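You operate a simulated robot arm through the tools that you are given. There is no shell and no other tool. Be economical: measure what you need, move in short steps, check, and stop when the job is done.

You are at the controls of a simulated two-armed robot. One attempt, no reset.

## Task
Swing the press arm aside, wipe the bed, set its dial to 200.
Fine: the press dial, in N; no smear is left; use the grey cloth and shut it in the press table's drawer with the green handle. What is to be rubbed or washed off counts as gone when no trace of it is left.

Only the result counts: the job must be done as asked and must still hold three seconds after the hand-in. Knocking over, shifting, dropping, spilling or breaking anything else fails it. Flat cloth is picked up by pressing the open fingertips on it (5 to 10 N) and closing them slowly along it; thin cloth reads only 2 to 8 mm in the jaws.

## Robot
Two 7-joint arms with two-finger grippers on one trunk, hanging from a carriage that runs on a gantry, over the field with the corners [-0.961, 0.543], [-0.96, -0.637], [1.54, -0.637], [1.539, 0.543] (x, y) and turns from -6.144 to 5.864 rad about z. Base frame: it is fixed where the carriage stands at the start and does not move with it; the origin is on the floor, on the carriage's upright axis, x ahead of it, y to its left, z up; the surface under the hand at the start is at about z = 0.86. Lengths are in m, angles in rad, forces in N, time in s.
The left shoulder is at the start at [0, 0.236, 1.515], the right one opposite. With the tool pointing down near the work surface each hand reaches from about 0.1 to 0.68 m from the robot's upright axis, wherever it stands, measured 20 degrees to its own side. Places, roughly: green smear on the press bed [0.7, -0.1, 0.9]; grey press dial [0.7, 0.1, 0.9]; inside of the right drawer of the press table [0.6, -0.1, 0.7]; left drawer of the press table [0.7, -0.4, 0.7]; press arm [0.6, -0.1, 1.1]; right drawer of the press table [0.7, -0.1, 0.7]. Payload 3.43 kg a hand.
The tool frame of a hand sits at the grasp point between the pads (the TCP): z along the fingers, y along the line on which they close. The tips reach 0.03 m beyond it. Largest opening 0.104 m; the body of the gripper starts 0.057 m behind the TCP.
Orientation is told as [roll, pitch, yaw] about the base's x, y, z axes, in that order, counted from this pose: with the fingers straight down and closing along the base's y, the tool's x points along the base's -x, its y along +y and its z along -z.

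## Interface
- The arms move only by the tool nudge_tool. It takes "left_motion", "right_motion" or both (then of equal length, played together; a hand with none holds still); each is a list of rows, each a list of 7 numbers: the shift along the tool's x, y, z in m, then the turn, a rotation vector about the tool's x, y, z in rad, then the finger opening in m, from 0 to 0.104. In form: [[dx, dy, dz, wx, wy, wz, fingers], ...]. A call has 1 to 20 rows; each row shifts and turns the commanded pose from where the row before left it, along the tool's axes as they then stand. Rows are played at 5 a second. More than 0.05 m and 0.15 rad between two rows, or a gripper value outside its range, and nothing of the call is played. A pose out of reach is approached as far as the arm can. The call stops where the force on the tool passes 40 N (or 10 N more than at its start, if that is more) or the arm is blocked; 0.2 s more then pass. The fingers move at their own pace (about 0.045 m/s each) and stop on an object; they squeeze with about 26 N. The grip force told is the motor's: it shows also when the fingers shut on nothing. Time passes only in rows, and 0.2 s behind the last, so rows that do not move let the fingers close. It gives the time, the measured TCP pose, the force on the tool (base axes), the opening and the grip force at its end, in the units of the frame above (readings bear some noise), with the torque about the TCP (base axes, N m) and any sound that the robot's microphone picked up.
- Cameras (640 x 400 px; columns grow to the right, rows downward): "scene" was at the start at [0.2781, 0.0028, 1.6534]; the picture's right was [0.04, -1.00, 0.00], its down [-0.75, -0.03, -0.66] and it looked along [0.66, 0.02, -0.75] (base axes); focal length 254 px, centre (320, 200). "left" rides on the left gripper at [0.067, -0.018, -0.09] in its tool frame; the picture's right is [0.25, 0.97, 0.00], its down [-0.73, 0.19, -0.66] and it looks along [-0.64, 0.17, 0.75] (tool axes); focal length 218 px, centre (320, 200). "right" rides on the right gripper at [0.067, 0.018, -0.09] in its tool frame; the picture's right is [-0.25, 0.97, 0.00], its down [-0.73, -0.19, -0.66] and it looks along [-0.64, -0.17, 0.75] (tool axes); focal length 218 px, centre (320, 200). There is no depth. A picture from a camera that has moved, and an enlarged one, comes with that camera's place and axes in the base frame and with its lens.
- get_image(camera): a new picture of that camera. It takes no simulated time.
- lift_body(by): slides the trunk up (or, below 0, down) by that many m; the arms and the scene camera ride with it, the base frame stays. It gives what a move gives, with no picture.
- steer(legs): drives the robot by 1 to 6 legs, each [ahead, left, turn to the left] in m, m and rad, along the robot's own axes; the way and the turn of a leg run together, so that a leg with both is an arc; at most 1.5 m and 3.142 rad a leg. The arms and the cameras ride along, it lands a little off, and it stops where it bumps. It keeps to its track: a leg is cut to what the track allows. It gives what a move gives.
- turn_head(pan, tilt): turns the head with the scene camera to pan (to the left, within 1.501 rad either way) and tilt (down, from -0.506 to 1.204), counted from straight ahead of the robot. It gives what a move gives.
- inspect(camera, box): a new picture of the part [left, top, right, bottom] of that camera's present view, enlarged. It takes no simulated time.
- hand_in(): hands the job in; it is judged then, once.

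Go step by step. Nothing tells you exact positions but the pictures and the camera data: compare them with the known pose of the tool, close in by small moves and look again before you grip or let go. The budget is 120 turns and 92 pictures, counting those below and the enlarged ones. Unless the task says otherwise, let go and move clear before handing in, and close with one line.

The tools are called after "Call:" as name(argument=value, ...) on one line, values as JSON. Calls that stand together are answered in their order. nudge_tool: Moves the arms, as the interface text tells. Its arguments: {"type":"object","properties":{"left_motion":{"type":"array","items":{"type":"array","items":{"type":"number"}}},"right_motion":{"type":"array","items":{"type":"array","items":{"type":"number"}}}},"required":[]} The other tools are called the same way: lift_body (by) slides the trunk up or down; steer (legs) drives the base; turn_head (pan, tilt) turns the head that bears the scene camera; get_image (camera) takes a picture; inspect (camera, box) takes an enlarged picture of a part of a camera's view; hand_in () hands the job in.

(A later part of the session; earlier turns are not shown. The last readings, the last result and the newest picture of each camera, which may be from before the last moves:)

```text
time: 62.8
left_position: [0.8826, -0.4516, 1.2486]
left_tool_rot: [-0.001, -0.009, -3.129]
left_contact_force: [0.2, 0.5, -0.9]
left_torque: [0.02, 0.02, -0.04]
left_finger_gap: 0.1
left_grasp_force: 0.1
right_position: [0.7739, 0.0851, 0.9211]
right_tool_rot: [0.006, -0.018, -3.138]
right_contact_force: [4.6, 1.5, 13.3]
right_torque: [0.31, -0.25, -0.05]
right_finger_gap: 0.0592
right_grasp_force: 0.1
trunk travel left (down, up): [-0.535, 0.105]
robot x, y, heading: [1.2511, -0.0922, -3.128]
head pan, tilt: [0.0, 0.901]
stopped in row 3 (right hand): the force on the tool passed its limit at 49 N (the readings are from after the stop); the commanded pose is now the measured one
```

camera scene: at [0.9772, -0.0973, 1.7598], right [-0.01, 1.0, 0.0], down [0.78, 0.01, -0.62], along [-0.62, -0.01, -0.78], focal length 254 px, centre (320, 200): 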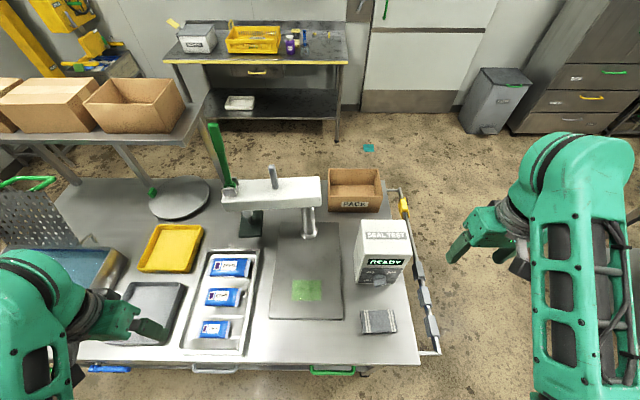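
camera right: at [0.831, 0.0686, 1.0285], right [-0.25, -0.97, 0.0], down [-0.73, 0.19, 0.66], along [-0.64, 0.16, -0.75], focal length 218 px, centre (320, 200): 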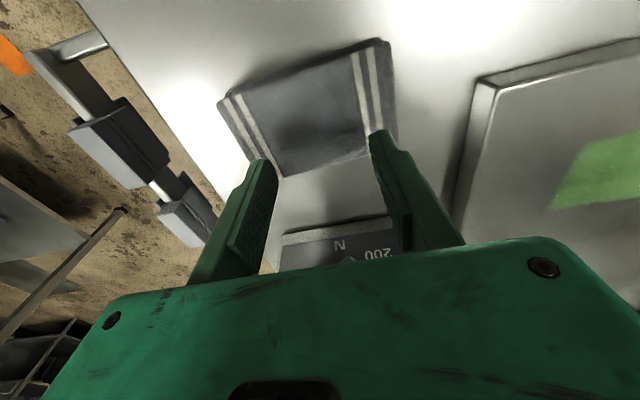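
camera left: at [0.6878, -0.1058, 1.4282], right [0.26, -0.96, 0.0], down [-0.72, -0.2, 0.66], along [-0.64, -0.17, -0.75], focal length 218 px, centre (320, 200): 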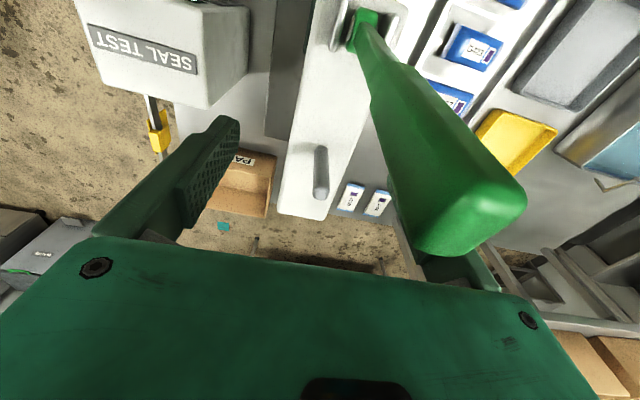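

Call:
get_image(camera="right")

Call:
inspect(camera="scene", box=[330, 210, 430, 350])

```text
60 pictures are left
camera right: at [0.8428, 0.0682, 1.0106], right [-0.25, -0.97, 0.01], down [-0.72, 0.19, 0.67], along [-0.65, 0.16, -0.74], focal length 218 px, centre (320, 200)
```

right: 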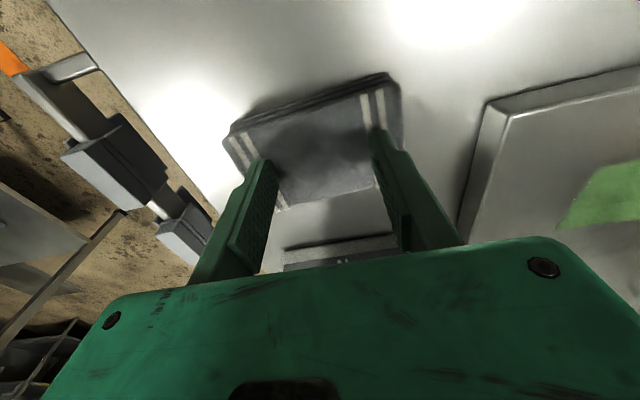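

```text
2.86 times, centred on (380, 280) of scene
camera zoom: at [0.9775, -0.0968, 1.7598], right [-0.01, 1.0, 0.0], down [0.78, 0.01, -0.62], along [-0.62, -0.01, -0.78], focal length 726 px, centre (149, -29)
```

zoom: 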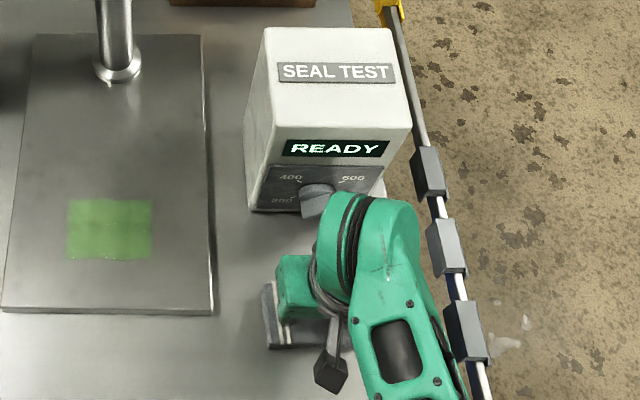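

Tips press on the centre of the cloth stack. Now I close slowly along it.

Call:
nudge_tool(right_motion=[[0, 0, 0, 0, 0, 0, 0.053], [0, 0, 0, 0, 0, 0, 0.046], [0, 0, 0, 0, 0, 0, 0.039], [0, 0, 0, 0, 0, 0, 0.032], [0, 0, 0, 0, 0, 0, 0.025], [0, 0, 0, 0, 0, 0, 0.018], [0, 0, 0, 0, 0, 0, 0.011], [0, 0, 0, 0, 0, 0, 0.004], [0, 0, 0, 0, 0, 0, 0], [0, 0, 0, 0, 0, 0, 0], [0, 0, 0, 0, 0, 0, 0]])

Call:
get_image(camera="right")

```text
time: 65.2
left_position: [0.8824, -0.4527, 1.2487]
left_tool_rot: [0.0, -0.01, -3.128]
left_contact_force: [-0.2, 0.5, 0.1]
left_torque: [0.01, -0.02, -0.02]
left_finger_gap: 0.0998
left_grasp_force: 0.1
right_position: [0.7745, 0.0845, 0.9201]
right_tool_rot: [0.003, -0.015, -3.139]
right_contact_force: [0.2, -0.6, 0.0]
right_torque: [-0.02, 0.02, 0.0]
right_finger_gap: 0.0
right_grasp_force: 26.3
trunk travel left (down, up): [-0.535, 0.105]
robot x, y, heading: [1.2549, -0.0945, -3.128]
head pan, tilt: [0.0, 0.901]
```

```text
58 pictures are left
camera right: at [0.8437, 0.0675, 1.0093], right [-0.25, -0.97, 0.01], down [-0.72, 0.19, 0.67], along [-0.65, 0.16, -0.75], focal length 218 px, centre (320, 200)
```

right: 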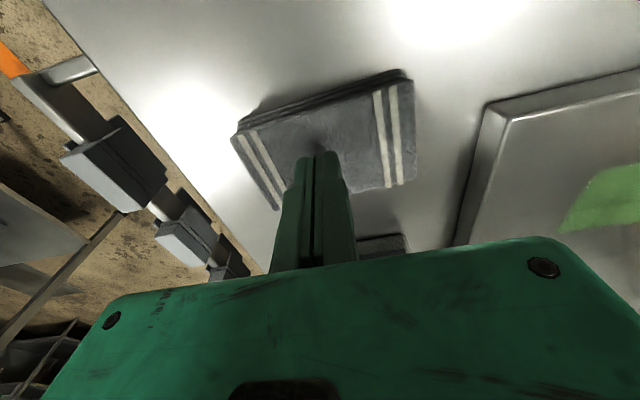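

Nothing in the jaws: the press was lost while closing. I retry with gentle, measured pressing.

Call:
nudge_tool(right_motion=[[0, 0, -0.006, 0, 0, 0, 0.06], [0.004, 0, 0, 0, 0, 0, 0.06], [0, 0, 0, 0, 0, 0, 0.06], [0, 0, 0.004, 0, 0, 0, 0.06], [0, 0, 0.001, 0, 0, 0, 0.06], [0, 0, 0.001, 0, 0, 0, 0.06]])

```text
time: 66.6
left_position: [0.8831, -0.4513, 1.2484]
left_tool_rot: [0.001, -0.01, -3.128]
left_contact_force: [0.2, 0.5, -0.7]
left_torque: [0.02, 0.0, 0.02]
left_finger_gap: 0.0996
left_grasp_force: 0.0
right_position: [0.7789, 0.0848, 0.9217]
right_tool_rot: [0.006, -0.018, -3.138]
right_contact_force: [7.1, -0.3, 16.1]
right_torque: [0.35, -0.31, -0.13]
right_finger_gap: 0.059
right_grasp_force: 0.3
trunk travel left (down, up): [-0.535, 0.105]
robot x, y, heading: [1.2555, -0.093, -3.131]
head pan, tilt: [0.0, 0.901]
```

Call:
nudge_tool(right_motion=[[0, 0, -0.002, 0, 0, 0, 0.035], [0, 0, 0, 0, 0, 0, 0.035], [0, 0, 0, 0, 0, 0, 0.035], [0, 0, 0.001, 0, 0, 0, 0.035], [0, 0, 0.001, 0, 0, 0, 0.035], [0, 0, 0.001, 0, 0, 0, 0.035], [0, 0, 0, 0, 0, 0, 0.035]])

```text
time: 68.2
left_position: [0.8832, -0.452, 1.2486]
left_tool_rot: [0.0, -0.011, -3.13]
left_contact_force: [0.4, 0.5, -0.2]
left_torque: [-0.03, -0.01, -0.02]
left_finger_gap: 0.1
left_grasp_force: 0.1
right_position: [0.7795, 0.085, 0.9197]
right_tool_rot: [0.006, -0.016, -3.139]
right_contact_force: [-0.9, -0.4, 0.1]
right_torque: [-0.05, -0.02, 0.01]
right_finger_gap: 0.035
right_grasp_force: 0.0
trunk travel left (down, up): [-0.535, 0.105]
robot x, y, heading: [1.2502, -0.0923, -3.13]
head pan, tilt: [0.0, 0.901]
```

Call:
nudge_tool(right_motion=[[0, 0, 0.002, 0, 0, 0, 0.035], [0, 0, 0.002, 0, 0, 0, 0.035], [0, 0, 0, 0, 0, 0, 0.035]])

Call:
get_image(camera="right")

```text
time: 69.0
left_position: [0.8838, -0.4502, 1.249]
left_tool_rot: [0.0, -0.009, -3.13]
left_contact_force: [0.2, -0.7, 0.2]
left_torque: [0.03, 0.02, -0.03]
left_finger_gap: 0.1001
left_grasp_force: 0.0
right_position: [0.778, 0.0847, 0.9161]
right_tool_rot: [0.005, -0.017, -3.138]
right_contact_force: [7.9, 1.3, 21.2]
right_torque: [0.22, -0.4, -0.09]
right_finger_gap: 0.034
right_grasp_force: 0.0
trunk travel left (down, up): [-0.535, 0.105]
robot x, y, heading: [1.253, -0.0948, -3.132]
head pan, tilt: [0.0, 0.901]
```

```text
57 pictures are left
camera right: at [0.8469, 0.0678, 1.0059], right [-0.25, -0.97, 0.01], down [-0.72, 0.19, 0.67], along [-0.65, 0.16, -0.74], focal length 218 px, centre (320, 200)
```

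right: 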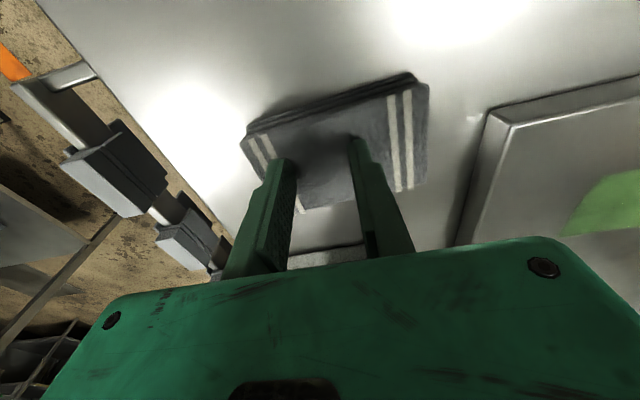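

Call:
nudge_tool(right_motion=[[0, 0, -0.0005, 0, 0, 0, 0.03], [0, 0, 0.0005, 0, 0, 0, 0.025], [0, 0, 0.0005, 0, 0, 0, 0.02], [0, 0, 0.0005, 0, 0, 0, 0.016], [0, 0, 0.0005, 0, 0, 0, 0.012]])

```text
time: 70.2
left_position: [0.8824, -0.4521, 1.2482]
left_tool_rot: [0.0, -0.01, -3.13]
left_contact_force: [0.5, -0.2, 0.5]
left_torque: [-0.02, -0.01, -0.03]
left_finger_gap: 0.0999
left_grasp_force: 0.0
right_position: [0.7797, 0.0846, 0.9122]
right_tool_rot: [0.007, -0.014, -3.137]
right_contact_force: [0.2, -0.1, 1.0]
right_torque: [-0.01, -0.02, 0.0]
right_finger_gap: 0.0113
right_grasp_force: 0.0
trunk travel left (down, up): [-0.535, 0.105]
robot x, y, heading: [1.2524, -0.0948, -3.126]
head pan, tilt: [0.0, 0.901]
```

Call:
nudge_tool(right_motion=[[0, 0, 0, 0, 0, 0, 0.03], [0, 0, 0, 0, 0, 0, 0.03], [0, 0, 0, 0, 0, 0, 0.03]])

```text
time: 71.0
left_position: [0.883, -0.4532, 1.2493]
left_tool_rot: [0.001, -0.011, -3.13]
left_contact_force: [-0.4, -0.8, -0.1]
left_torque: [0.03, -0.03, -0.02]
left_finger_gap: 0.1001
left_grasp_force: 0.1
right_position: [0.7762, 0.0846, 0.9143]
right_tool_rot: [0.008, -0.019, -3.138]
right_contact_force: [1.4, -4.4, 16.9]
right_torque: [-0.03, -0.19, -0.01]
right_finger_gap: 0.0256
right_grasp_force: 0.0
trunk travel left (down, up): [-0.535, 0.105]
robot x, y, heading: [1.2547, -0.0918, -3.132]
head pan, tilt: [0.0, 0.901]
```

Call:
nudge_tool(right_motion=[[0, 0, 0.001, 0, 0, 0, 0.022], [0, 0, 0.001, 0, 0, 0, 0.018], [0, 0, 0.001, 0, 0, 0, 0.014], [0, 0, 0.001, 0, 0, 0, 0.01]])

```text
time: 72.0
left_position: [0.883, -0.4497, 1.2493]
left_tool_rot: [-0.003, -0.009, -3.13]
left_contact_force: [-0.8, 0.4, -0.5]
left_torque: [-0.03, 0.0, -0.04]
left_finger_gap: 0.1002
left_grasp_force: 0.0
right_position: [0.7773, 0.0851, 0.9112]
right_tool_rot: [0.004, -0.02, -3.138]
right_contact_force: [6.4, 5.1, 35.5]
right_torque: [0.14, -0.42, 0.02]
right_finger_gap: 0.0093
right_grasp_force: 0.1
trunk travel left (down, up): [-0.535, 0.105]
robot x, y, heading: [1.2493, -0.0944, -3.137]
head pan, tilt: [0.0, 0.901]
```

Call:
nudge_tool(right_motion=[[0, 0, -0.0005, 0, 0, 0, 0.004], [0, 0, -0.0005, 0, 0, 0, 0], [0, 0, 0, 0, 0, 0, 0], [0, 0, 0, 0, 0, 0, 0]])

Call:
get_image(camera="right")

```text
time: 73.0
left_position: [0.8815, -0.4498, 1.2475]
left_tool_rot: [0.0, -0.012, -3.13]
left_contact_force: [0.7, 0.0, 0.7]
left_torque: [0.01, -0.02, 0.0]
left_finger_gap: 0.0998
left_grasp_force: 0.1
right_position: [0.7778, 0.0858, 0.9107]
right_tool_rot: [0.008, -0.017, -3.137]
right_contact_force: [-4.1, 3.8, 10.4]
right_torque: [0.07, 0.03, 0.01]
right_finger_gap: 0.0061
right_grasp_force: 26.3
trunk travel left (down, up): [-0.535, 0.105]
robot x, y, heading: [1.2545, -0.0939, -3.129]
head pan, tilt: [0.0, 0.901]
```

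```text
56 pictures are left
camera right: at [0.8464, 0.0684, 0.9999], right [-0.25, -0.97, 0.01], down [-0.72, 0.19, 0.67], along [-0.65, 0.16, -0.74], focal length 218 px, centre (320, 200)
```

right: 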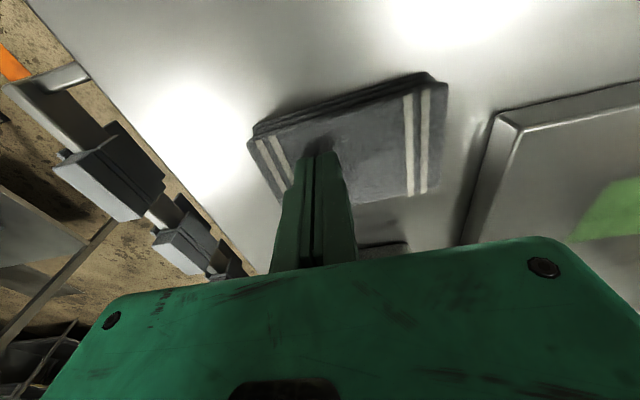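

Gap 6 mm with grip force: the cloth is pinched. I lift and look.

Call:
nudge_tool(right_motion=[[0, 0, -0.01, 0, 0, 0, 0], [0, 0, -0.02, 0, 0, 0, 0], [0, 0, -0.04, 0, 0, 0, 0], [0, 0, -0.04, 0, 0, 0, 0], [0, 0, -0.04, 0, 0, 0, 0]])

Call:
get_image(camera="right")

Call:
get_image(camera="scene")

```text
time: 74.2
left_position: [0.8821, -0.452, 1.2473]
left_tool_rot: [-0.001, -0.011, -3.13]
left_contact_force: [0.1, 0.3, 0.0]
left_torque: [-0.02, 0.0, -0.01]
left_finger_gap: 0.1001
left_grasp_force: 0.1
right_position: [0.7806, 0.0867, 1.0607]
right_tool_rot: [0.005, -0.015, -3.137]
right_contact_force: [1.0, 0.2, -0.3]
right_torque: [0.0, -0.01, -0.03]
right_finger_gap: 0.0
right_grasp_force: 26.2
trunk travel left (down, up): [-0.535, 0.105]
robot x, y, heading: [1.2563, -0.0958, -3.125]
head pan, tilt: [0.0, 0.901]
```

```text
55 pictures are left
camera right: at [0.8497, 0.0687, 1.1501], right [-0.25, -0.97, 0.01], down [-0.72, 0.19, 0.67], along [-0.65, 0.16, -0.75], focal length 218 px, centre (320, 200)
```

right: 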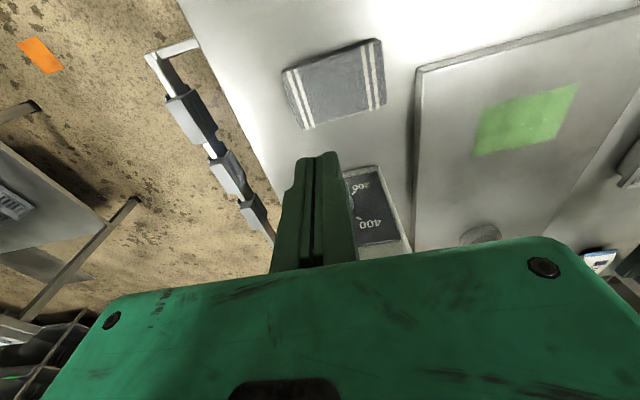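

```text
54 pictures are left
camera scene: at [0.9773, -0.0971, 1.7598], right [-0.01, 1.0, 0.0], down [0.78, 0.01, -0.62], along [-0.62, -0.01, -0.78], focal length 254 px, centre (320, 200)
```

scene: 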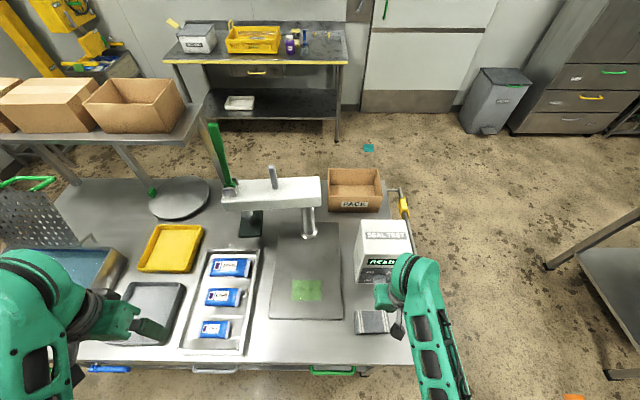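

The cloth slipped out. It is a thick stack (~7 cm by 10 cm), so I will turn the hand 90° and close across the short side from near the table, pressing gently.

Call:
nudge_tool(right_motion=[[0, 0, 0, 0, 0, -0.143, 0.1], [0, 0, 0, 0, 0, -0.143, 0.1], [0, 0, 0, 0, 0, -0.143, 0.1], [0, 0, 0, 0, 0, -0.143, 0.1], [0, 0, 0, 0, 0, -0.143, 0.1], [0, 0, 0, 0, 0, -0.143, 0.1], [0, 0, 0, 0, 0, -0.143, 0.1], [0, 0, 0, 0, 0, -0.143, 0.1], [0, 0, 0, 0, 0, -0.143, 0.1], [0, 0, 0, 0, 0, -0.143, 0.1], [0, 0, 0, 0, 0, -0.143, 0.1], [-0.022, -0.004, 0.0, 0, 0, 0, 0.1], [0, 0, 0.04, 0, 0, 0, 0.1], [0, 0, 0.04, 0, 0, 0, 0.1], [0, 0, 0.03, 0, 0, 0, 0.1]])

Call:
get_image(camera="right")

Call:
get_image(camera="scene")

```text
time: 77.4
left_position: [0.883, -0.4504, 1.2475]
left_tool_rot: [0.0, -0.01, -3.13]
left_contact_force: [-0.2, -1.0, 0.7]
left_torque: [0.05, 0.03, 0.01]
left_finger_gap: 0.0999
left_grasp_force: 0.1
right_position: [0.7758, 0.0629, 0.9499]
right_tool_rot: [-0.017, -0.005, -1.566]
right_contact_force: [-0.1, -0.1, -0.7]
right_torque: [0.01, -0.01, 0.01]
right_finger_gap: 0.1001
right_grasp_force: 0.2
trunk travel left (down, up): [-0.535, 0.105]
robot x, y, heading: [1.2574, -0.0919, -3.13]
head pan, tilt: [0.0, 0.901]
```

```text
53 pictures are left
camera right: at [0.7948, 0.1297, 1.0399], right [0.97, -0.25, -0.01], down [-0.18, -0.73, 0.66], along [-0.17, -0.64, -0.75], focal length 218 px, centre (320, 200)
```

right: 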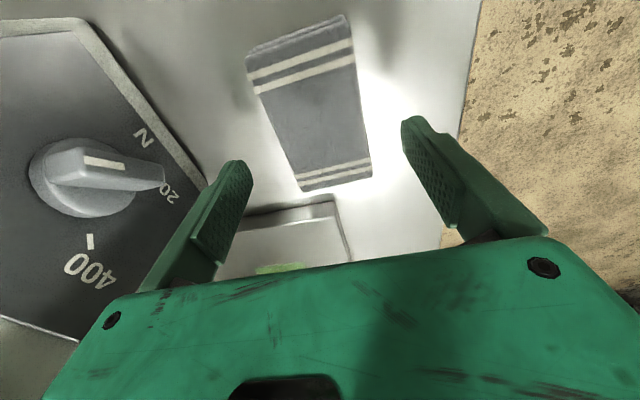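

```text
52 pictures are left
camera scene: at [0.9775, -0.0972, 1.7598], right [-0.01, 1.0, 0.0], down [0.78, 0.01, -0.62], along [-0.62, -0.01, -0.78], focal length 254 px, centre (320, 200)
```

scene: 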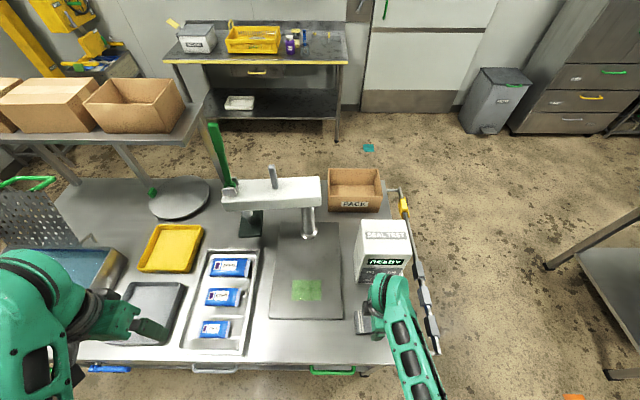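

Call:
nudge_tool(right_motion=[[0.01, 0, 0.02, 0, 0, 0, 0.1], [0, 0, 0.02, 0, 0, 0, 0.1], [0, 0, 0.008, 0, 0, 0, 0.1]])

Call:
get_image(camera="right")

```text
time: 78.2
left_position: [0.8829, -0.4513, 1.2491]
left_tool_rot: [0.0, -0.009, -3.13]
left_contact_force: [0.5, -0.6, -0.1]
left_torque: [0.01, 0.02, 0.02]
left_finger_gap: 0.0997
left_grasp_force: 0.1
right_position: [0.7766, 0.0723, 0.9036]
right_tool_rot: [-0.014, -0.005, -1.565]
right_contact_force: [0.4, 0.7, 0.5]
right_torque: [-0.03, 0.02, 0.0]
right_finger_gap: 0.0998
right_grasp_force: 0.1
trunk travel left (down, up): [-0.535, 0.105]
robot x, y, heading: [1.2526, -0.0935, -3.125]
head pan, tilt: [0.0, 0.901]
```

```text
51 pictures are left
camera right: at [0.794, 0.1402, 0.9921], right [0.97, -0.25, -0.01], down [-0.18, -0.73, 0.66], along [-0.17, -0.64, -0.75], focal length 218 px, centre (320, 200)
```

right: 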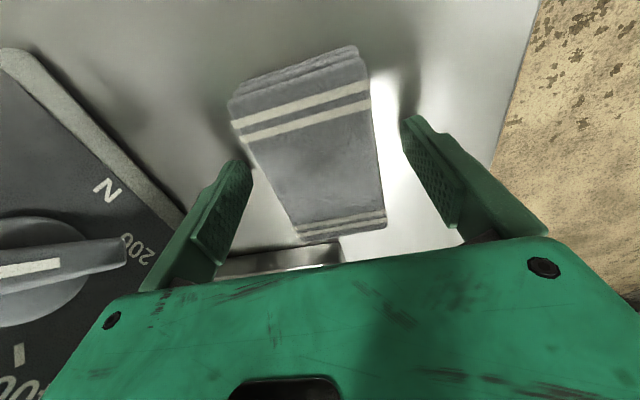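

Call:
nudge_tool(right_motion=[[0, 0, 0.004, 0, 0, 0, 0.095], [0, 0, 0.003, 0, 0, 0, 0.09], [0, 0, 0, 0, 0, 0, 0.08], [0, 0, 0, 0, 0, 0, 0.07], [0, 0, 0, 0, 0, 0, 0.06], [0, 0, 0, 0, 0, 0, 0.05], [0, 0, 0, 0, 0, 0, 0.04], [0, 0, 0, 0, 0, 0, 0.03], [0, 0, 0, 0, 0, 0, 0.02], [0, 0, 0, 0, 0, 0, 0.01], [0, 0, 0, 0, 0, 0, 0], [0, 0, 0, 0, 0, 0, 0]])

Call:
get_image(camera="right")

```text
time: 79.1
left_position: [0.883, -0.4517, 1.248]
left_tool_rot: [0.002, -0.01, -3.13]
left_contact_force: [-0.1, -0.3, 0.1]
left_torque: [0.05, -0.02, -0.01]
left_finger_gap: 0.0997
left_grasp_force: 0.2
right_position: [0.7737, 0.07, 0.8952]
right_tool_rot: [-0.014, -0.007, -1.569]
right_contact_force: [0.1, -0.5, 0.9]
right_torque: [-0.03, -0.04, 0.0]
right_finger_gap: 0.0698
right_grasp_force: 0.0
trunk travel left (down, up): [-0.535, 0.105]
robot x, y, heading: [1.257, -0.0958, -3.129]
head pan, tilt: [0.0, 0.901]
stopped in row 4 (right hand): the force on the tool passed its limit at 45 N (the readings are from after the stop); the commanded pose is now the measured one
```

```text
50 pictures are left
camera right: at [0.7932, 0.1393, 0.986], right [0.97, -0.25, -0.01], down [-0.18, -0.72, 0.67], along [-0.18, -0.64, -0.75], focal length 218 px, centre (320, 200)
```

right: 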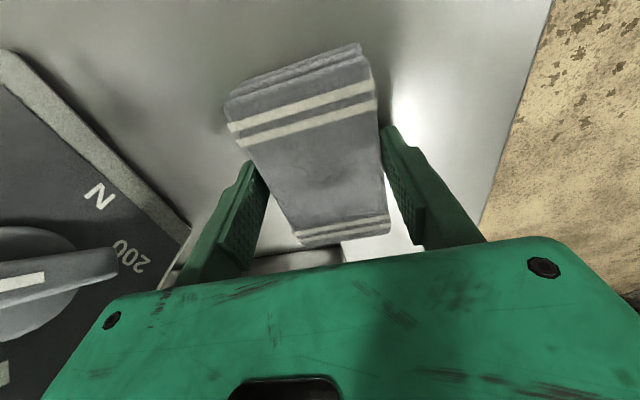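

Call:
nudge_tool(right_motion=[[0, 0, -0.001, 0, 0, 0, 0.068], [0, 0, 0, 0, 0, 0, 0.062], [0, 0, 0, 0, 0, 0, 0.056], [0, 0, 0, 0, 0, 0, 0.05], [0, 0, 0, 0, 0, 0, 0.044]])

Call:
get_image(camera="right")

```text
time: 80.3
left_position: [0.883, -0.4514, 1.2491]
left_tool_rot: [0.001, -0.01, -3.129]
left_contact_force: [0.8, 0.3, -0.7]
left_torque: [0.03, -0.02, -0.02]
left_finger_gap: 0.0999
left_grasp_force: 0.1
right_position: [0.776, 0.0729, 0.8981]
right_tool_rot: [-0.013, -0.008, -1.568]
right_contact_force: [-0.7, 0.1, -0.4]
right_torque: [0.03, -0.01, -0.04]
right_finger_gap: 0.0641
right_grasp_force: 26.2
trunk travel left (down, up): [-0.535, 0.105]
robot x, y, heading: [1.2516, -0.0919, -3.133]
head pan, tilt: [0.0, 0.901]
```

```text
49 pictures are left
camera right: at [0.794, 0.1396, 0.9869], right [0.97, -0.25, -0.01], down [-0.18, -0.72, 0.66], along [-0.17, -0.64, -0.75], focal length 218 px, centre (320, 200)
```

right: 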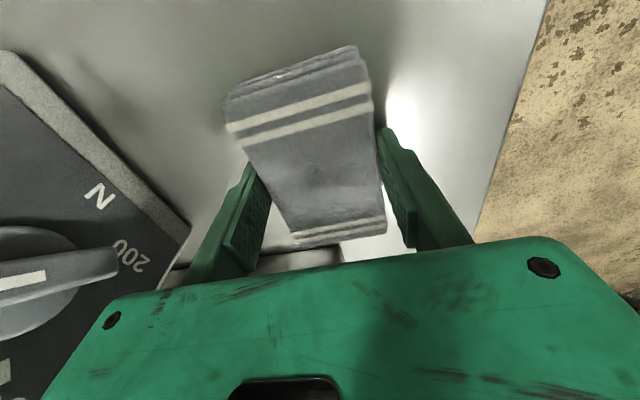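

The whole stack is held firmly (64 mm, 26 N). I lift gently.

Call:
nudge_tool(right_motion=[[0, 0, -0.005, 0, 0, 0, 0.02], [0, 0, -0.01, 0, 0, 0, 0.02], [0, 0, -0.02, 0, 0, 0, 0.02], [0, 0, -0.03, 0, 0, 0, 0.02]])

Call:
get_image(camera="right")

```text
time: 81.3
left_position: [0.8834, -0.4522, 1.2489]
left_tool_rot: [-0.003, -0.01, -3.13]
left_contact_force: [0.6, 0.2, 0.1]
left_torque: [0.02, 0.02, -0.01]
left_finger_gap: 0.1001
left_grasp_force: 0.0
right_position: [0.7773, 0.0726, 0.9623]
right_tool_rot: [-0.011, -0.009, -1.569]
right_contact_force: [0.3, -0.6, 0.5]
right_torque: [-0.01, 0.04, 0.03]
right_finger_gap: 0.0201
right_grasp_force: 0.0
trunk travel left (down, up): [-0.535, 0.105]
robot x, y, heading: [1.2537, -0.0965, -3.127]
head pan, tilt: [0.0, 0.901]
```

```text
48 pictures are left
camera right: at [0.7957, 0.1403, 1.0518], right [0.97, -0.25, -0.01], down [-0.18, -0.72, 0.66], along [-0.17, -0.64, -0.75], focal length 218 px, centre (320, 200)
```

right: 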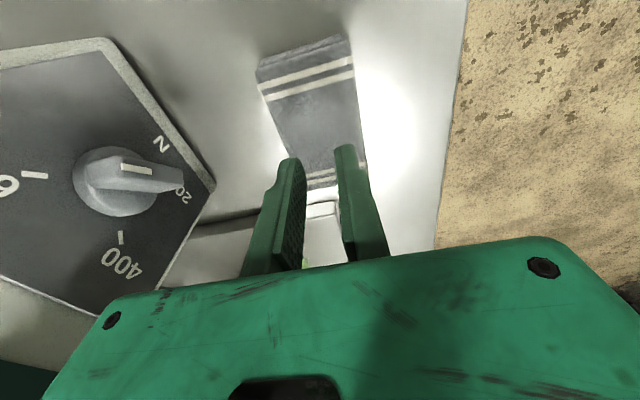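

It slid out on lifting. I return to the press-and-pinch way, now across the short side, with gentle force and slow lifting.

Call:
nudge_tool(right_motion=[[0.01, 0, 0, 0, 0, 0, 0.045], [0, 0, 0.03, 0, 0, 0, 0.045], [0, 0, 0.012, 0, 0, 0, 0.045], [0, 0, 0.001, 0, 0, 0, 0.045], [0, 0, 0.0, 0, 0, 0, 0.045]])

```text
time: 82.5
left_position: [0.8823, -0.451, 1.2479]
left_tool_rot: [-0.001, -0.01, -3.13]
left_contact_force: [-0.1, -0.2, 0.2]
left_torque: [-0.01, 0.01, 0.01]
left_finger_gap: 0.0999
left_grasp_force: 0.0
right_position: [0.7754, 0.0823, 0.9196]
right_tool_rot: [-0.012, -0.008, -1.569]
right_contact_force: [1.7, -1.5, 3.5]
right_torque: [0.0, -0.09, -0.06]
right_finger_gap: 0.045
right_grasp_force: 0.0
trunk travel left (down, up): [-0.535, 0.105]
robot x, y, heading: [1.253, -0.0949, -3.129]
head pan, tilt: [0.0, 0.901]
```

Call:
nudge_tool(right_motion=[[0, 0, 0.0005, 0, 0, 0, 0.042], [0, 0, 0.0003, 0, 0, 0, 0.039], [0, 0, 0.0003, 0, 0, 0, 0.036], [0, 0, 0.0003, 0, 0, 0, 0.033]])

Call:
get_image(camera="right")

```text
time: 83.5
left_position: [0.8839, -0.4503, 1.2479]
left_tool_rot: [0.0, -0.009, -3.13]
left_contact_force: [-0.2, 0.5, 0.1]
left_torque: [-0.04, -0.01, 0.01]
left_finger_gap: 0.0999
left_grasp_force: 0.0
right_position: [0.7761, 0.0824, 0.917]
right_tool_rot: [-0.014, -0.006, -1.569]
right_contact_force: [0.0, 0.0, -0.5]
right_torque: [0.0, 0.0, 0.03]
right_finger_gap: 0.0328
right_grasp_force: 0.0
trunk travel left (down, up): [-0.535, 0.105]
robot x, y, heading: [1.2527, -0.0924, -3.13]
head pan, tilt: [0.0, 0.901]
```

```text
47 pictures are left
camera right: at [0.7948, 0.1498, 1.0071], right [0.97, -0.25, -0.01], down [-0.18, -0.72, 0.66], along [-0.17, -0.64, -0.75], focal length 218 px, centre (320, 200)
```

right: 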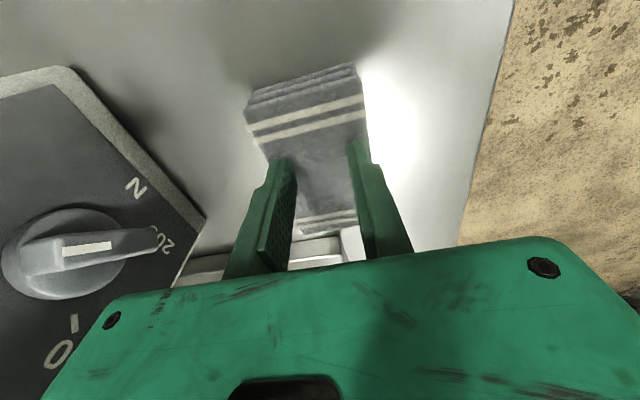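

Call:
nudge_tool(right_motion=[[0, 0, 0.001, 0, 0, 0, 0.033], [0, 0, 0.001, 0, 0, 0, 0.033], [0, 0, 0, 0, 0, 0, 0.033]])

```text
time: 84.3
left_position: [0.883, -0.451, 1.2492]
left_tool_rot: [0.0, -0.01, -3.129]
left_contact_force: [0.0, 0.6, -1.1]
left_torque: [0.01, 0.01, 0.04]
left_finger_gap: 0.0996
left_grasp_force: 0.0
right_position: [0.776, 0.0827, 0.9163]
right_tool_rot: [-0.015, -0.009, -1.569]
right_contact_force: [7.3, -0.8, 17.6]
right_torque: [0.0, -0.55, -0.01]
right_finger_gap: 0.0336
right_grasp_force: 0.2
trunk travel left (down, up): [-0.535, 0.105]
robot x, y, heading: [1.2535, -0.0925, -3.129]
head pan, tilt: [0.0, 0.901]
```

Call:
nudge_tool(right_motion=[[0, 0, -0.0005, -0.03, 0, 0, 0.033], [0, 0, 0.0006, 0, 0, 0, 0.03], [0, 0, 0.0006, 0, 0, 0, 0.027], [0, 0, 0.0006, 0, 0, 0, 0.024]])

```text
time: 85.3
left_position: [0.8824, -0.451, 1.2482]
left_tool_rot: [0.0, -0.01, -3.13]
left_contact_force: [0.1, 0.1, -0.3]
left_torque: [-0.03, 0.02, -0.01]
left_finger_gap: 0.1
left_grasp_force: 0.0
right_position: [0.7751, 0.0822, 0.9152]
right_tool_rot: [0.017, -0.007, -1.568]
right_contact_force: [-2.1, 0.1, 7.8]
right_torque: [0.01, 0.17, 0.03]
right_finger_gap: 0.0232
right_grasp_force: 0.0
trunk travel left (down, up): [-0.535, 0.105]
robot x, y, heading: [1.2523, -0.0938, -3.134]
head pan, tilt: [0.0, 0.901]
```

Call:
nudge_tool(right_motion=[[0, 0, 0.0005, 0.01, 0, 0, 0.021], [0, 0, 0.0005, 0, 0, 0, 0.018], [0, 0, 0.0005, 0, 0, 0, 0.015], [0, 0, 0.0005, 0, 0, 0, 0.012]])

```text
time: 86.3
left_position: [0.8837, -0.452, 1.2482]
left_tool_rot: [-0.001, -0.011, -3.129]
left_contact_force: [-0.8, -0.1, 0.6]
left_torque: [-0.01, -0.02, 0.0]
left_finger_gap: 0.1
left_grasp_force: 0.1
right_position: [0.7766, 0.0832, 0.913]
right_tool_rot: [0.008, -0.008, -1.568]
right_contact_force: [0.0, 0.0, 6.4]
right_torque: [0.09, 0.04, 0.02]
right_finger_gap: 0.0095
right_grasp_force: 0.0
trunk travel left (down, up): [-0.535, 0.105]
robot x, y, heading: [1.2547, -0.0934, -3.124]
head pan, tilt: [0.0, 0.901]
```

Good even pressure (6 N). I finish closing and wait.

Call:
nudge_tool(right_motion=[[0, 0, 0.0005, 0, 0, 0, 0.009], [0, 0, 0.0005, 0, 0, 0, 0.006], [0, 0, 0.0003, 0, 0, 0, 0.003], [0, 0, 0, 0, 0, 0, 0], [0, 0, 0, 0, 0, 0, 0], [0, 0, 0, 0, 0, 0, 0]])

```text
time: 87.7
left_position: [0.8833, -0.4518, 1.248]
left_tool_rot: [-0.001, -0.011, -3.127]
left_contact_force: [0.5, 0.2, 0.1]
left_torque: [-0.04, 0.0, 0.01]
left_finger_gap: 0.0998
left_grasp_force: 0.0
right_position: [0.7757, 0.0833, 0.9108]
right_tool_rot: [0.009, -0.007, -1.568]
right_contact_force: [0.0, 0.5, 1.0]
right_torque: [0.04, 0.03, 0.0]
right_finger_gap: 0.0061
right_grasp_force: 25.8
trunk travel left (down, up): [-0.535, 0.105]
robot x, y, heading: [1.2553, -0.0931, -3.125]
head pan, tilt: [0.0, 0.901]
```

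Call:
nudge_tool(right_motion=[[0, 0, -0.002, 0, 0, 0, 0], [0, 0, -0.003, 0, 0, 0, 0], [0, 0, -0.004, 0, 0, 0, 0], [0, 0, -0.006, 0, 0, 0, 0], [0, 0, -0.008, 0, 0, 0, 0], [0, 0, -0.01, 0, 0, 0, 0]])

Call:
get_image(camera="right")

```text
time: 89.1
left_position: [0.8841, -0.451, 1.2481]
left_tool_rot: [0.0, -0.009, -3.13]
left_contact_force: [-0.8, -0.6, -1.0]
left_torque: [0.01, 0.01, 0.0]
left_finger_gap: 0.1
left_grasp_force: 0.0
right_position: [0.7758, 0.0824, 0.9443]
right_tool_rot: [0.009, -0.005, -1.57]
right_contact_force: [-0.4, 0.8, -0.7]
right_torque: [0.0, 0.01, -0.01]
right_finger_gap: 0.0002
right_grasp_force: 26.0
trunk travel left (down, up): [-0.535, 0.105]
robot x, y, heading: [1.2527, -0.0938, -3.127]
head pan, tilt: [0.0, 0.901]
```

```text
46 pictures are left
camera right: at [0.7924, 0.1503, 1.034], right [0.97, -0.25, 0.01], down [-0.19, -0.73, 0.66], along [-0.16, -0.64, -0.75], focal length 218 px, centre (320, 200)
```

right: 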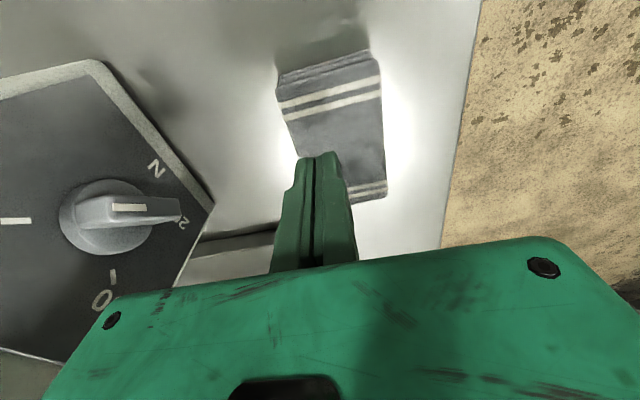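

The pinch only bites the top nap and slips. I'll retry holding the whole stack by its sides, lower and centred, and lift very slowly.

Call:
nudge_tool(right_motion=[[0, 0, -0.01, 0.009, 0, 0, 0.1], [0.002, 0.01, 0, 0, 0, 0, 0.1], [0, 0, 0, 0, 0, 0, 0.1], [0, 0, 0.03, 0, 0, 0, 0.1], [0, 0, 0.02, 0, 0, 0, 0.1], [0, 0, 0.006, 0, 0, 0, 0.1]])

Call:
get_image(camera="right")

```text
time: 90.5
left_position: [0.8839, -0.4515, 1.2476]
left_tool_rot: [0.001, -0.009, -3.128]
left_contact_force: [-0.4, -0.1, -0.7]
left_torque: [0.02, 0.01, -0.01]
left_finger_gap: 0.1
left_grasp_force: 0.1
right_position: [0.7854, 0.0843, 0.8989]
right_tool_rot: [-0.001, -0.008, -1.571]
right_contact_force: [4.5, -0.7, 11.5]
right_torque: [0.12, -0.78, -0.09]
right_finger_gap: 0.1002
right_grasp_force: 0.1
trunk travel left (down, up): [-0.535, 0.105]
robot x, y, heading: [1.2522, -0.0946, -3.127]
head pan, tilt: [0.0, 0.901]
```

```text
45 pictures are left
camera right: at [0.8026, 0.1519, 0.9889], right [0.97, -0.25, 0.0], down [-0.19, -0.72, 0.66], along [-0.17, -0.64, -0.75], focal length 218 px, centre (320, 200)
```

right: 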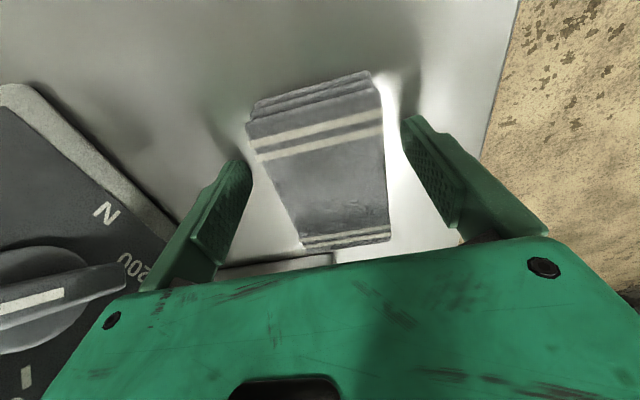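

Call:
nudge_tool(right_motion=[[0, -0.002, -0.0015, -0.01, 0, 0, 0.09], [0, 0, 0, 0, 0, 0, 0.08], [0, 0, 0, 0, 0, 0, 0.07], [0, 0, 0, 0, 0, 0, 0.06], [0, 0, 0, 0, 0, 0, 0.05], [0, 0, 0, 0, 0, 0, 0.04], [0, 0, 0, 0, 0, 0, 0.03], [0, 0, 0, 0, 0, 0, 0.02], [0, 0, 0, 0, 0, 0, 0.01], [0, 0, 0, 0, 0, 0, 0.0]])

Call:
get_image(camera="right")

```text
time: 92.7
left_position: [0.8833, -0.4511, 1.2488]
left_tool_rot: [0.0, -0.01, -3.129]
left_contact_force: [0.0, -0.3, 0.2]
left_torque: [0.01, 0.03, -0.01]
left_finger_gap: 0.0999
left_grasp_force: 0.1
right_position: [0.784, 0.0851, 0.8989]
right_tool_rot: [0.009, -0.007, -1.57]
right_contact_force: [0.7, -0.3, -1.0]
right_torque: [-0.02, -0.01, -0.01]
right_finger_gap: 0.0639
right_grasp_force: 26.1
trunk travel left (down, up): [-0.535, 0.105]
robot x, y, heading: [1.2528, -0.0931, -3.134]
head pan, tilt: [0.0, 0.901]
```

```text
44 pictures are left
camera right: at [0.7999, 0.152, 0.9895], right [0.97, -0.25, 0.01], down [-0.19, -0.72, 0.66], along [-0.16, -0.64, -0.75], focal length 218 px, centre (320, 200)
```

right: 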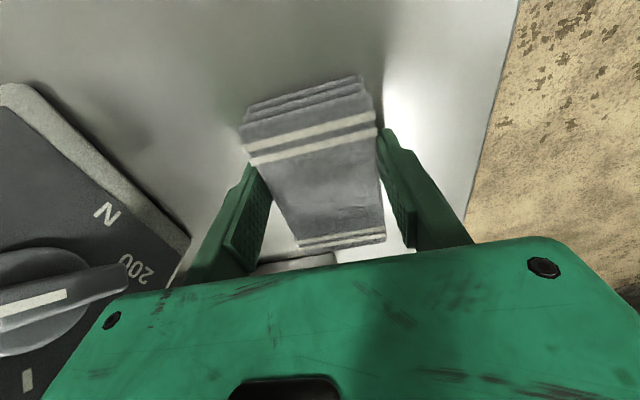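

Held at 64 mm. I lift in tiny steps and check.

Call:
nudge_tool(right_motion=[[0, 0, -0.0015, 0, 0, 0, 0], [0, 0, -0.0015, 0, 0, 0, 0], [0, 0, -0.0015, 0, 0, 0, 0], [0, 0, -0.0015, 0, 0, 0, 0], [0, 0, -0.002, 0, 0, 0, 0], [0, 0, -0.002, 0, 0, 0, 0]])

Call:
get_image(camera="right")

```text
time: 94.1
left_position: [0.883, -0.452, 1.2491]
left_tool_rot: [0.001, -0.01, -3.129]
left_contact_force: [-0.2, 0.8, -0.1]
left_torque: [0.01, 0.03, -0.01]
left_finger_gap: 0.0999
left_grasp_force: 0.0
right_position: [0.7831, 0.0839, 0.9098]
right_tool_rot: [0.009, -0.007, -1.569]
right_contact_force: [0.7, 0.1, 0.1]
right_torque: [-0.01, 0.03, 0.02]
right_finger_gap: 0.0639
right_grasp_force: 25.9
trunk travel left (down, up): [-0.535, 0.105]
robot x, y, heading: [1.2572, -0.0945, -3.127]
head pan, tilt: [0.0, 0.901]
```

```text
43 pictures are left
camera right: at [0.8003, 0.1518, 0.9997], right [0.97, -0.25, 0.01], down [-0.19, -0.72, 0.66], along [-0.16, -0.64, -0.75], focal length 218 px, centre (320, 200)
```

right: 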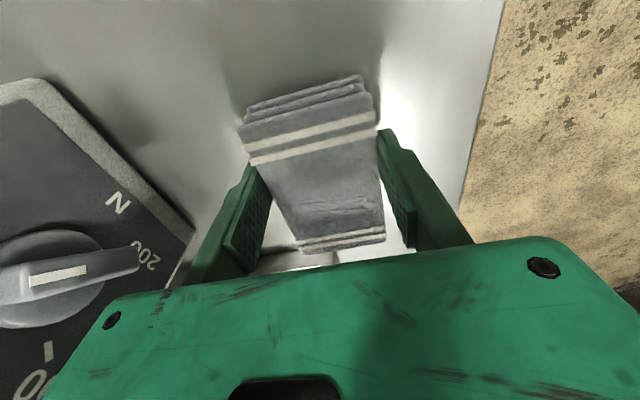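

The stack now rises with the hand. I lift on slowly and carry it over the bed.

Call:
nudge_tool(right_motion=[[0, 0, -0.004, 0, 0, 0, 0], [0, 0, -0.006, 0, 0, 0, 0], [0, 0, -0.008, 0, 0, 0, 0], [0, 0, -0.008, 0, 0, 0, 0], [-0.01, 0, -0.004, 0, 0, 0, 0], [-0.015, 0, 0, 0, 0, 0, 0], [-0.02, 0, 0, 0, 0, 0, 0], [-0.02, 0, 0, 0, 0, 0, 0], [-0.025, 0, 0, 0, 0, 0, 0], [-0.025, 0, 0, 0, 0, 0, 0], [-0.025, 0, 0, 0, 0, 0, 0], [-0.025, -0.005, 0, 0, 0, 0, 0], [-0.02, -0.015, 0, 0, 0, 0, 0], [-0.02, -0.02, 0, 0, 0, 0, 0], [-0.02, -0.02, 0, 0, 0, 0, 0], [-0.01, -0.02, 0, 0, 0, 0, 0], [0, -0.01, 0, 0, 0, 0, 0]])

Call:
get_image(camera="right")

Call:
get_image(camera="scene")

```text
time: 97.7
left_position: [0.884, -0.453, 1.2484]
left_tool_rot: [-0.002, -0.012, -3.129]
left_contact_force: [0.0, -0.8, -0.4]
left_torque: [0.01, -0.01, 0.04]
left_finger_gap: 0.1
left_grasp_force: 0.0
right_position: [0.7177, -0.1448, 0.9437]
right_tool_rot: [0.01, -0.007, -1.568]
right_contact_force: [0.2, 0.7, 0.0]
right_torque: [0.02, -0.04, 0.02]
right_finger_gap: 0.0639
right_grasp_force: 26.3
right hand out of reach, approached as far as the arm can: row 16, 17
trunk travel left (down, up): [-0.535, 0.105]
robot x, y, heading: [1.2524, -0.0916, -3.13]
head pan, tilt: [0.0, 0.901]
```

```text
42 pictures are left
camera right: at [0.7341, -0.0765, 1.0347], right [0.97, -0.25, 0.01], down [-0.2, -0.72, 0.66], along [-0.16, -0.64, -0.75], focal length 218 px, centre (320, 200)
```

right: 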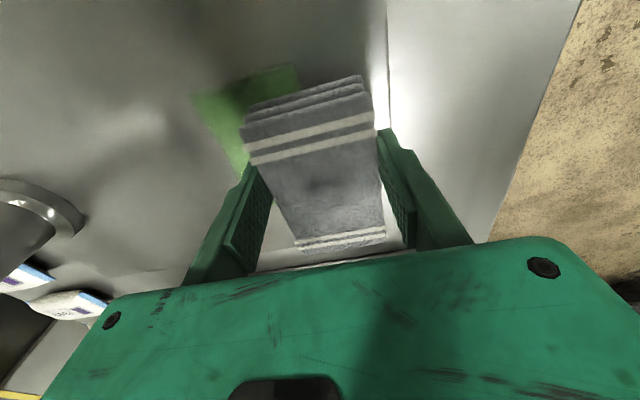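

```text
41 pictures are left
camera scene: at [0.9777, -0.0971, 1.7599], right [-0.01, 1.0, 0.0], down [0.78, 0.01, -0.62], along [-0.62, -0.01, -0.78], focal length 254 px, centre (320, 200)
```

scene: 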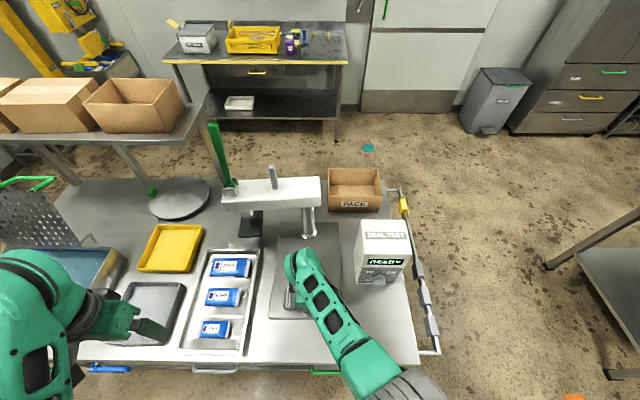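

Hold is firm; reach is short, so I shift the base nearer.

Call:
nudge_tool(right_motion=[[0.01, 0.005, -0.01, 0, 0, 0, 0], [0.01, 0.005, -0.01, 0, 0, 0, 0], [0.01, 0.005, -0.005, 0, 0, 0, 0], [0.01, 0.005, 0, 0, 0, 0, 0]])

Call:
steer(legs=[[0.09, 0.06, 0]])

Call:
get_image(camera="right")

```text
time: 98.7
left_position: [0.8832, -0.4524, 1.2482]
left_tool_rot: [0.0, -0.008, -3.129]
left_contact_force: [0.5, 0.3, 0.1]
left_torque: [-0.04, 0.02, -0.03]
left_finger_gap: 0.1001
left_grasp_force: 0.0
right_position: [0.7372, -0.1029, 0.9698]
right_tool_rot: [0.007, -0.007, -1.57]
right_contact_force: [0.0, 0.5, 0.4]
right_torque: [0.03, -0.03, -0.02]
right_finger_gap: 0.0639
right_grasp_force: 25.3
trunk travel left (down, up): [-0.535, 0.105]
robot x, y, heading: [1.2534, -0.0957, -3.13]
head pan, tilt: [0.0, 0.901]
```

```text
time: 99.9
left_position: [0.7944, -0.5122, 1.2478]
left_tool_rot: [0.001, -0.011, -3.13]
left_contact_force: [0.8, -0.6, -0.1]
left_torque: [-0.01, -0.01, -0.02]
left_finger_gap: 0.1
left_grasp_force: 0.0
right_position: [0.6489, -0.1657, 0.9693]
right_tool_rot: [0.009, -0.009, -1.568]
right_contact_force: [-1.4, -0.4, -0.4]
right_torque: [0.0, 0.01, 0.0]
right_finger_gap: 0.0638
right_grasp_force: 26.3
trunk travel left (down, up): [-0.535, 0.105]
robot x, y, heading: [1.1642, -0.1509, -3.129]
head pan, tilt: [0.0, 0.901]
```

```text
40 pictures are left
camera right: at [0.6655, -0.0969, 1.0591], right [0.97, -0.25, 0.01], down [-0.19, -0.72, 0.66], along [-0.16, -0.64, -0.75], focal length 218 px, centre (320, 200)
```

right: 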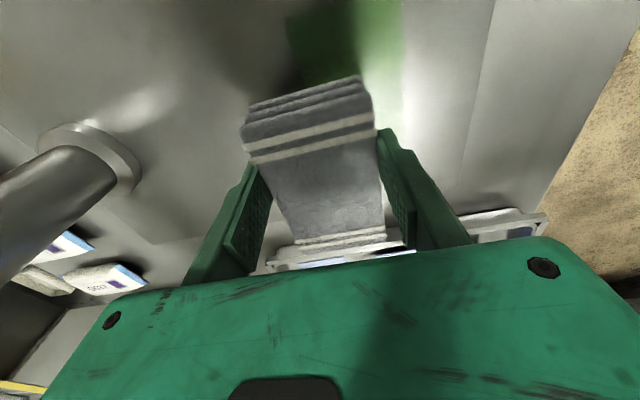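

Call:
nudge_tool(right_motion=[[0.013, 0.02, 0, 0, 0, 0, 0], [0, 0, 0.02, 0, 0, 0, 0], [0, 0, 0.02, 0, 0, 0, 0], [0, 0, 0.008, 0, 0, 0, 0], [0, 0, 0.002, 0, 0, 0, 0], [0, 0, 0.0, 0, 0, 0, 0]])

```text
time: 101.2
left_position: [0.7939, -0.5122, 1.2475]
left_tool_rot: [0.001, -0.007, -3.131]
left_contact_force: [-0.7, 0.2, -0.6]
left_torque: [0.0, -0.01, 0.03]
left_finger_gap: 0.1001
left_grasp_force: 0.0
right_position: [0.6668, -0.155, 0.9226]
right_tool_rot: [0.0, -0.014, -1.572]
right_contact_force: [2.6, 0.5, 8.2]
right_torque: [0.43, -0.23, -0.12]
right_finger_gap: 0.0638
right_grasp_force: 26.1
trunk travel left (down, up): [-0.535, 0.105]
robot x, y, heading: [1.1676, -0.156, -3.131]
head pan, tilt: [0.0, 0.901]
stopped in row 6 (right hand): the force on the tool passed its limit at 40 N (the readings are from after the stop); the commanded pose is now the measured one
```

Contact on the bed, mainly at the cloth's +y end. I level it a little and begin rubbing.

Call:
nudge_tool(right_motion=[[0, 0, 0, 0, 0.02, 0, 0], [-0.01, 0, 0, 0, 0.01, 0, 0], [-0.012, 0, 0, 0, 0, 0, 0], [-0.012, 0, 0, 0, 0, 0, 0], [0.015, 0, 0, 0, 0, 0, 0], [0.015, 0, 0, 0, 0, 0, 0], [0.015, 0, 0, 0, 0, 0, 0], [0.015, 0, 0, 0, 0, 0, 0]])

```text
time: 103.0
left_position: [0.7943, -0.513, 1.2486]
left_tool_rot: [0.0, -0.01, -3.133]
left_contact_force: [0.4, 0.1, 0.7]
left_torque: [0.04, -0.01, 0.02]
left_finger_gap: 0.1001
left_grasp_force: 0.0
right_position: [0.6662, -0.1284, 0.9243]
right_tool_rot: [0.002, 0.017, -1.569]
right_contact_force: [1.0, -0.5, 8.1]
right_torque: [-0.57, 0.12, 0.08]
right_finger_gap: 0.0641
right_grasp_force: 26.4
trunk travel left (down, up): [-0.535, 0.105]
robot x, y, heading: [1.1672, -0.1546, -3.135]
head pan, tilt: [0.0, 0.901]
```

Call:
nudge_tool(right_motion=[[0, 0, 0.001, 0, -0.014, 0, 0], [-0.015, 0, 0.0005, 0, 0, 0, 0], [-0.015, 0, 0, 0, 0, 0, 0], [-0.015, 0, 0, 0, 0, 0, 0], [-0.015, 0, 0, 0, 0, 0, 0], [0, 0.015, 0, 0, 0, 0, 0], [0.015, 0.01, 0, 0, 0, 0, 0], [0.015, 0, 0, 0, 0, 0, 0], [0.015, 0, 0, 0, 0, 0, 0], [0.015, 0, 0, 0, 0, 0, 0], [0.01, 0, 0, 0, 0, 0, 0]])

```text
time: 105.4
left_position: [0.7937, -0.5124, 1.2482]
left_tool_rot: [0.001, -0.011, -3.129]
left_contact_force: [0.4, 0.6, 0.4]
left_torque: [-0.01, 0.0, 0.0]
left_finger_gap: 0.0998
left_grasp_force: 0.0
right_position: [0.6895, -0.1192, 0.9232]
right_tool_rot: [0.001, 0.002, -1.569]
right_contact_force: [0.3, -5.9, 16.9]
right_torque: [-0.14, 0.07, 0.03]
right_finger_gap: 0.0636
right_grasp_force: 25.8
trunk travel left (down, up): [-0.535, 0.105]
robot x, y, heading: [1.1624, -0.1552, -3.129]
head pan, tilt: [0.0, 0.901]
```

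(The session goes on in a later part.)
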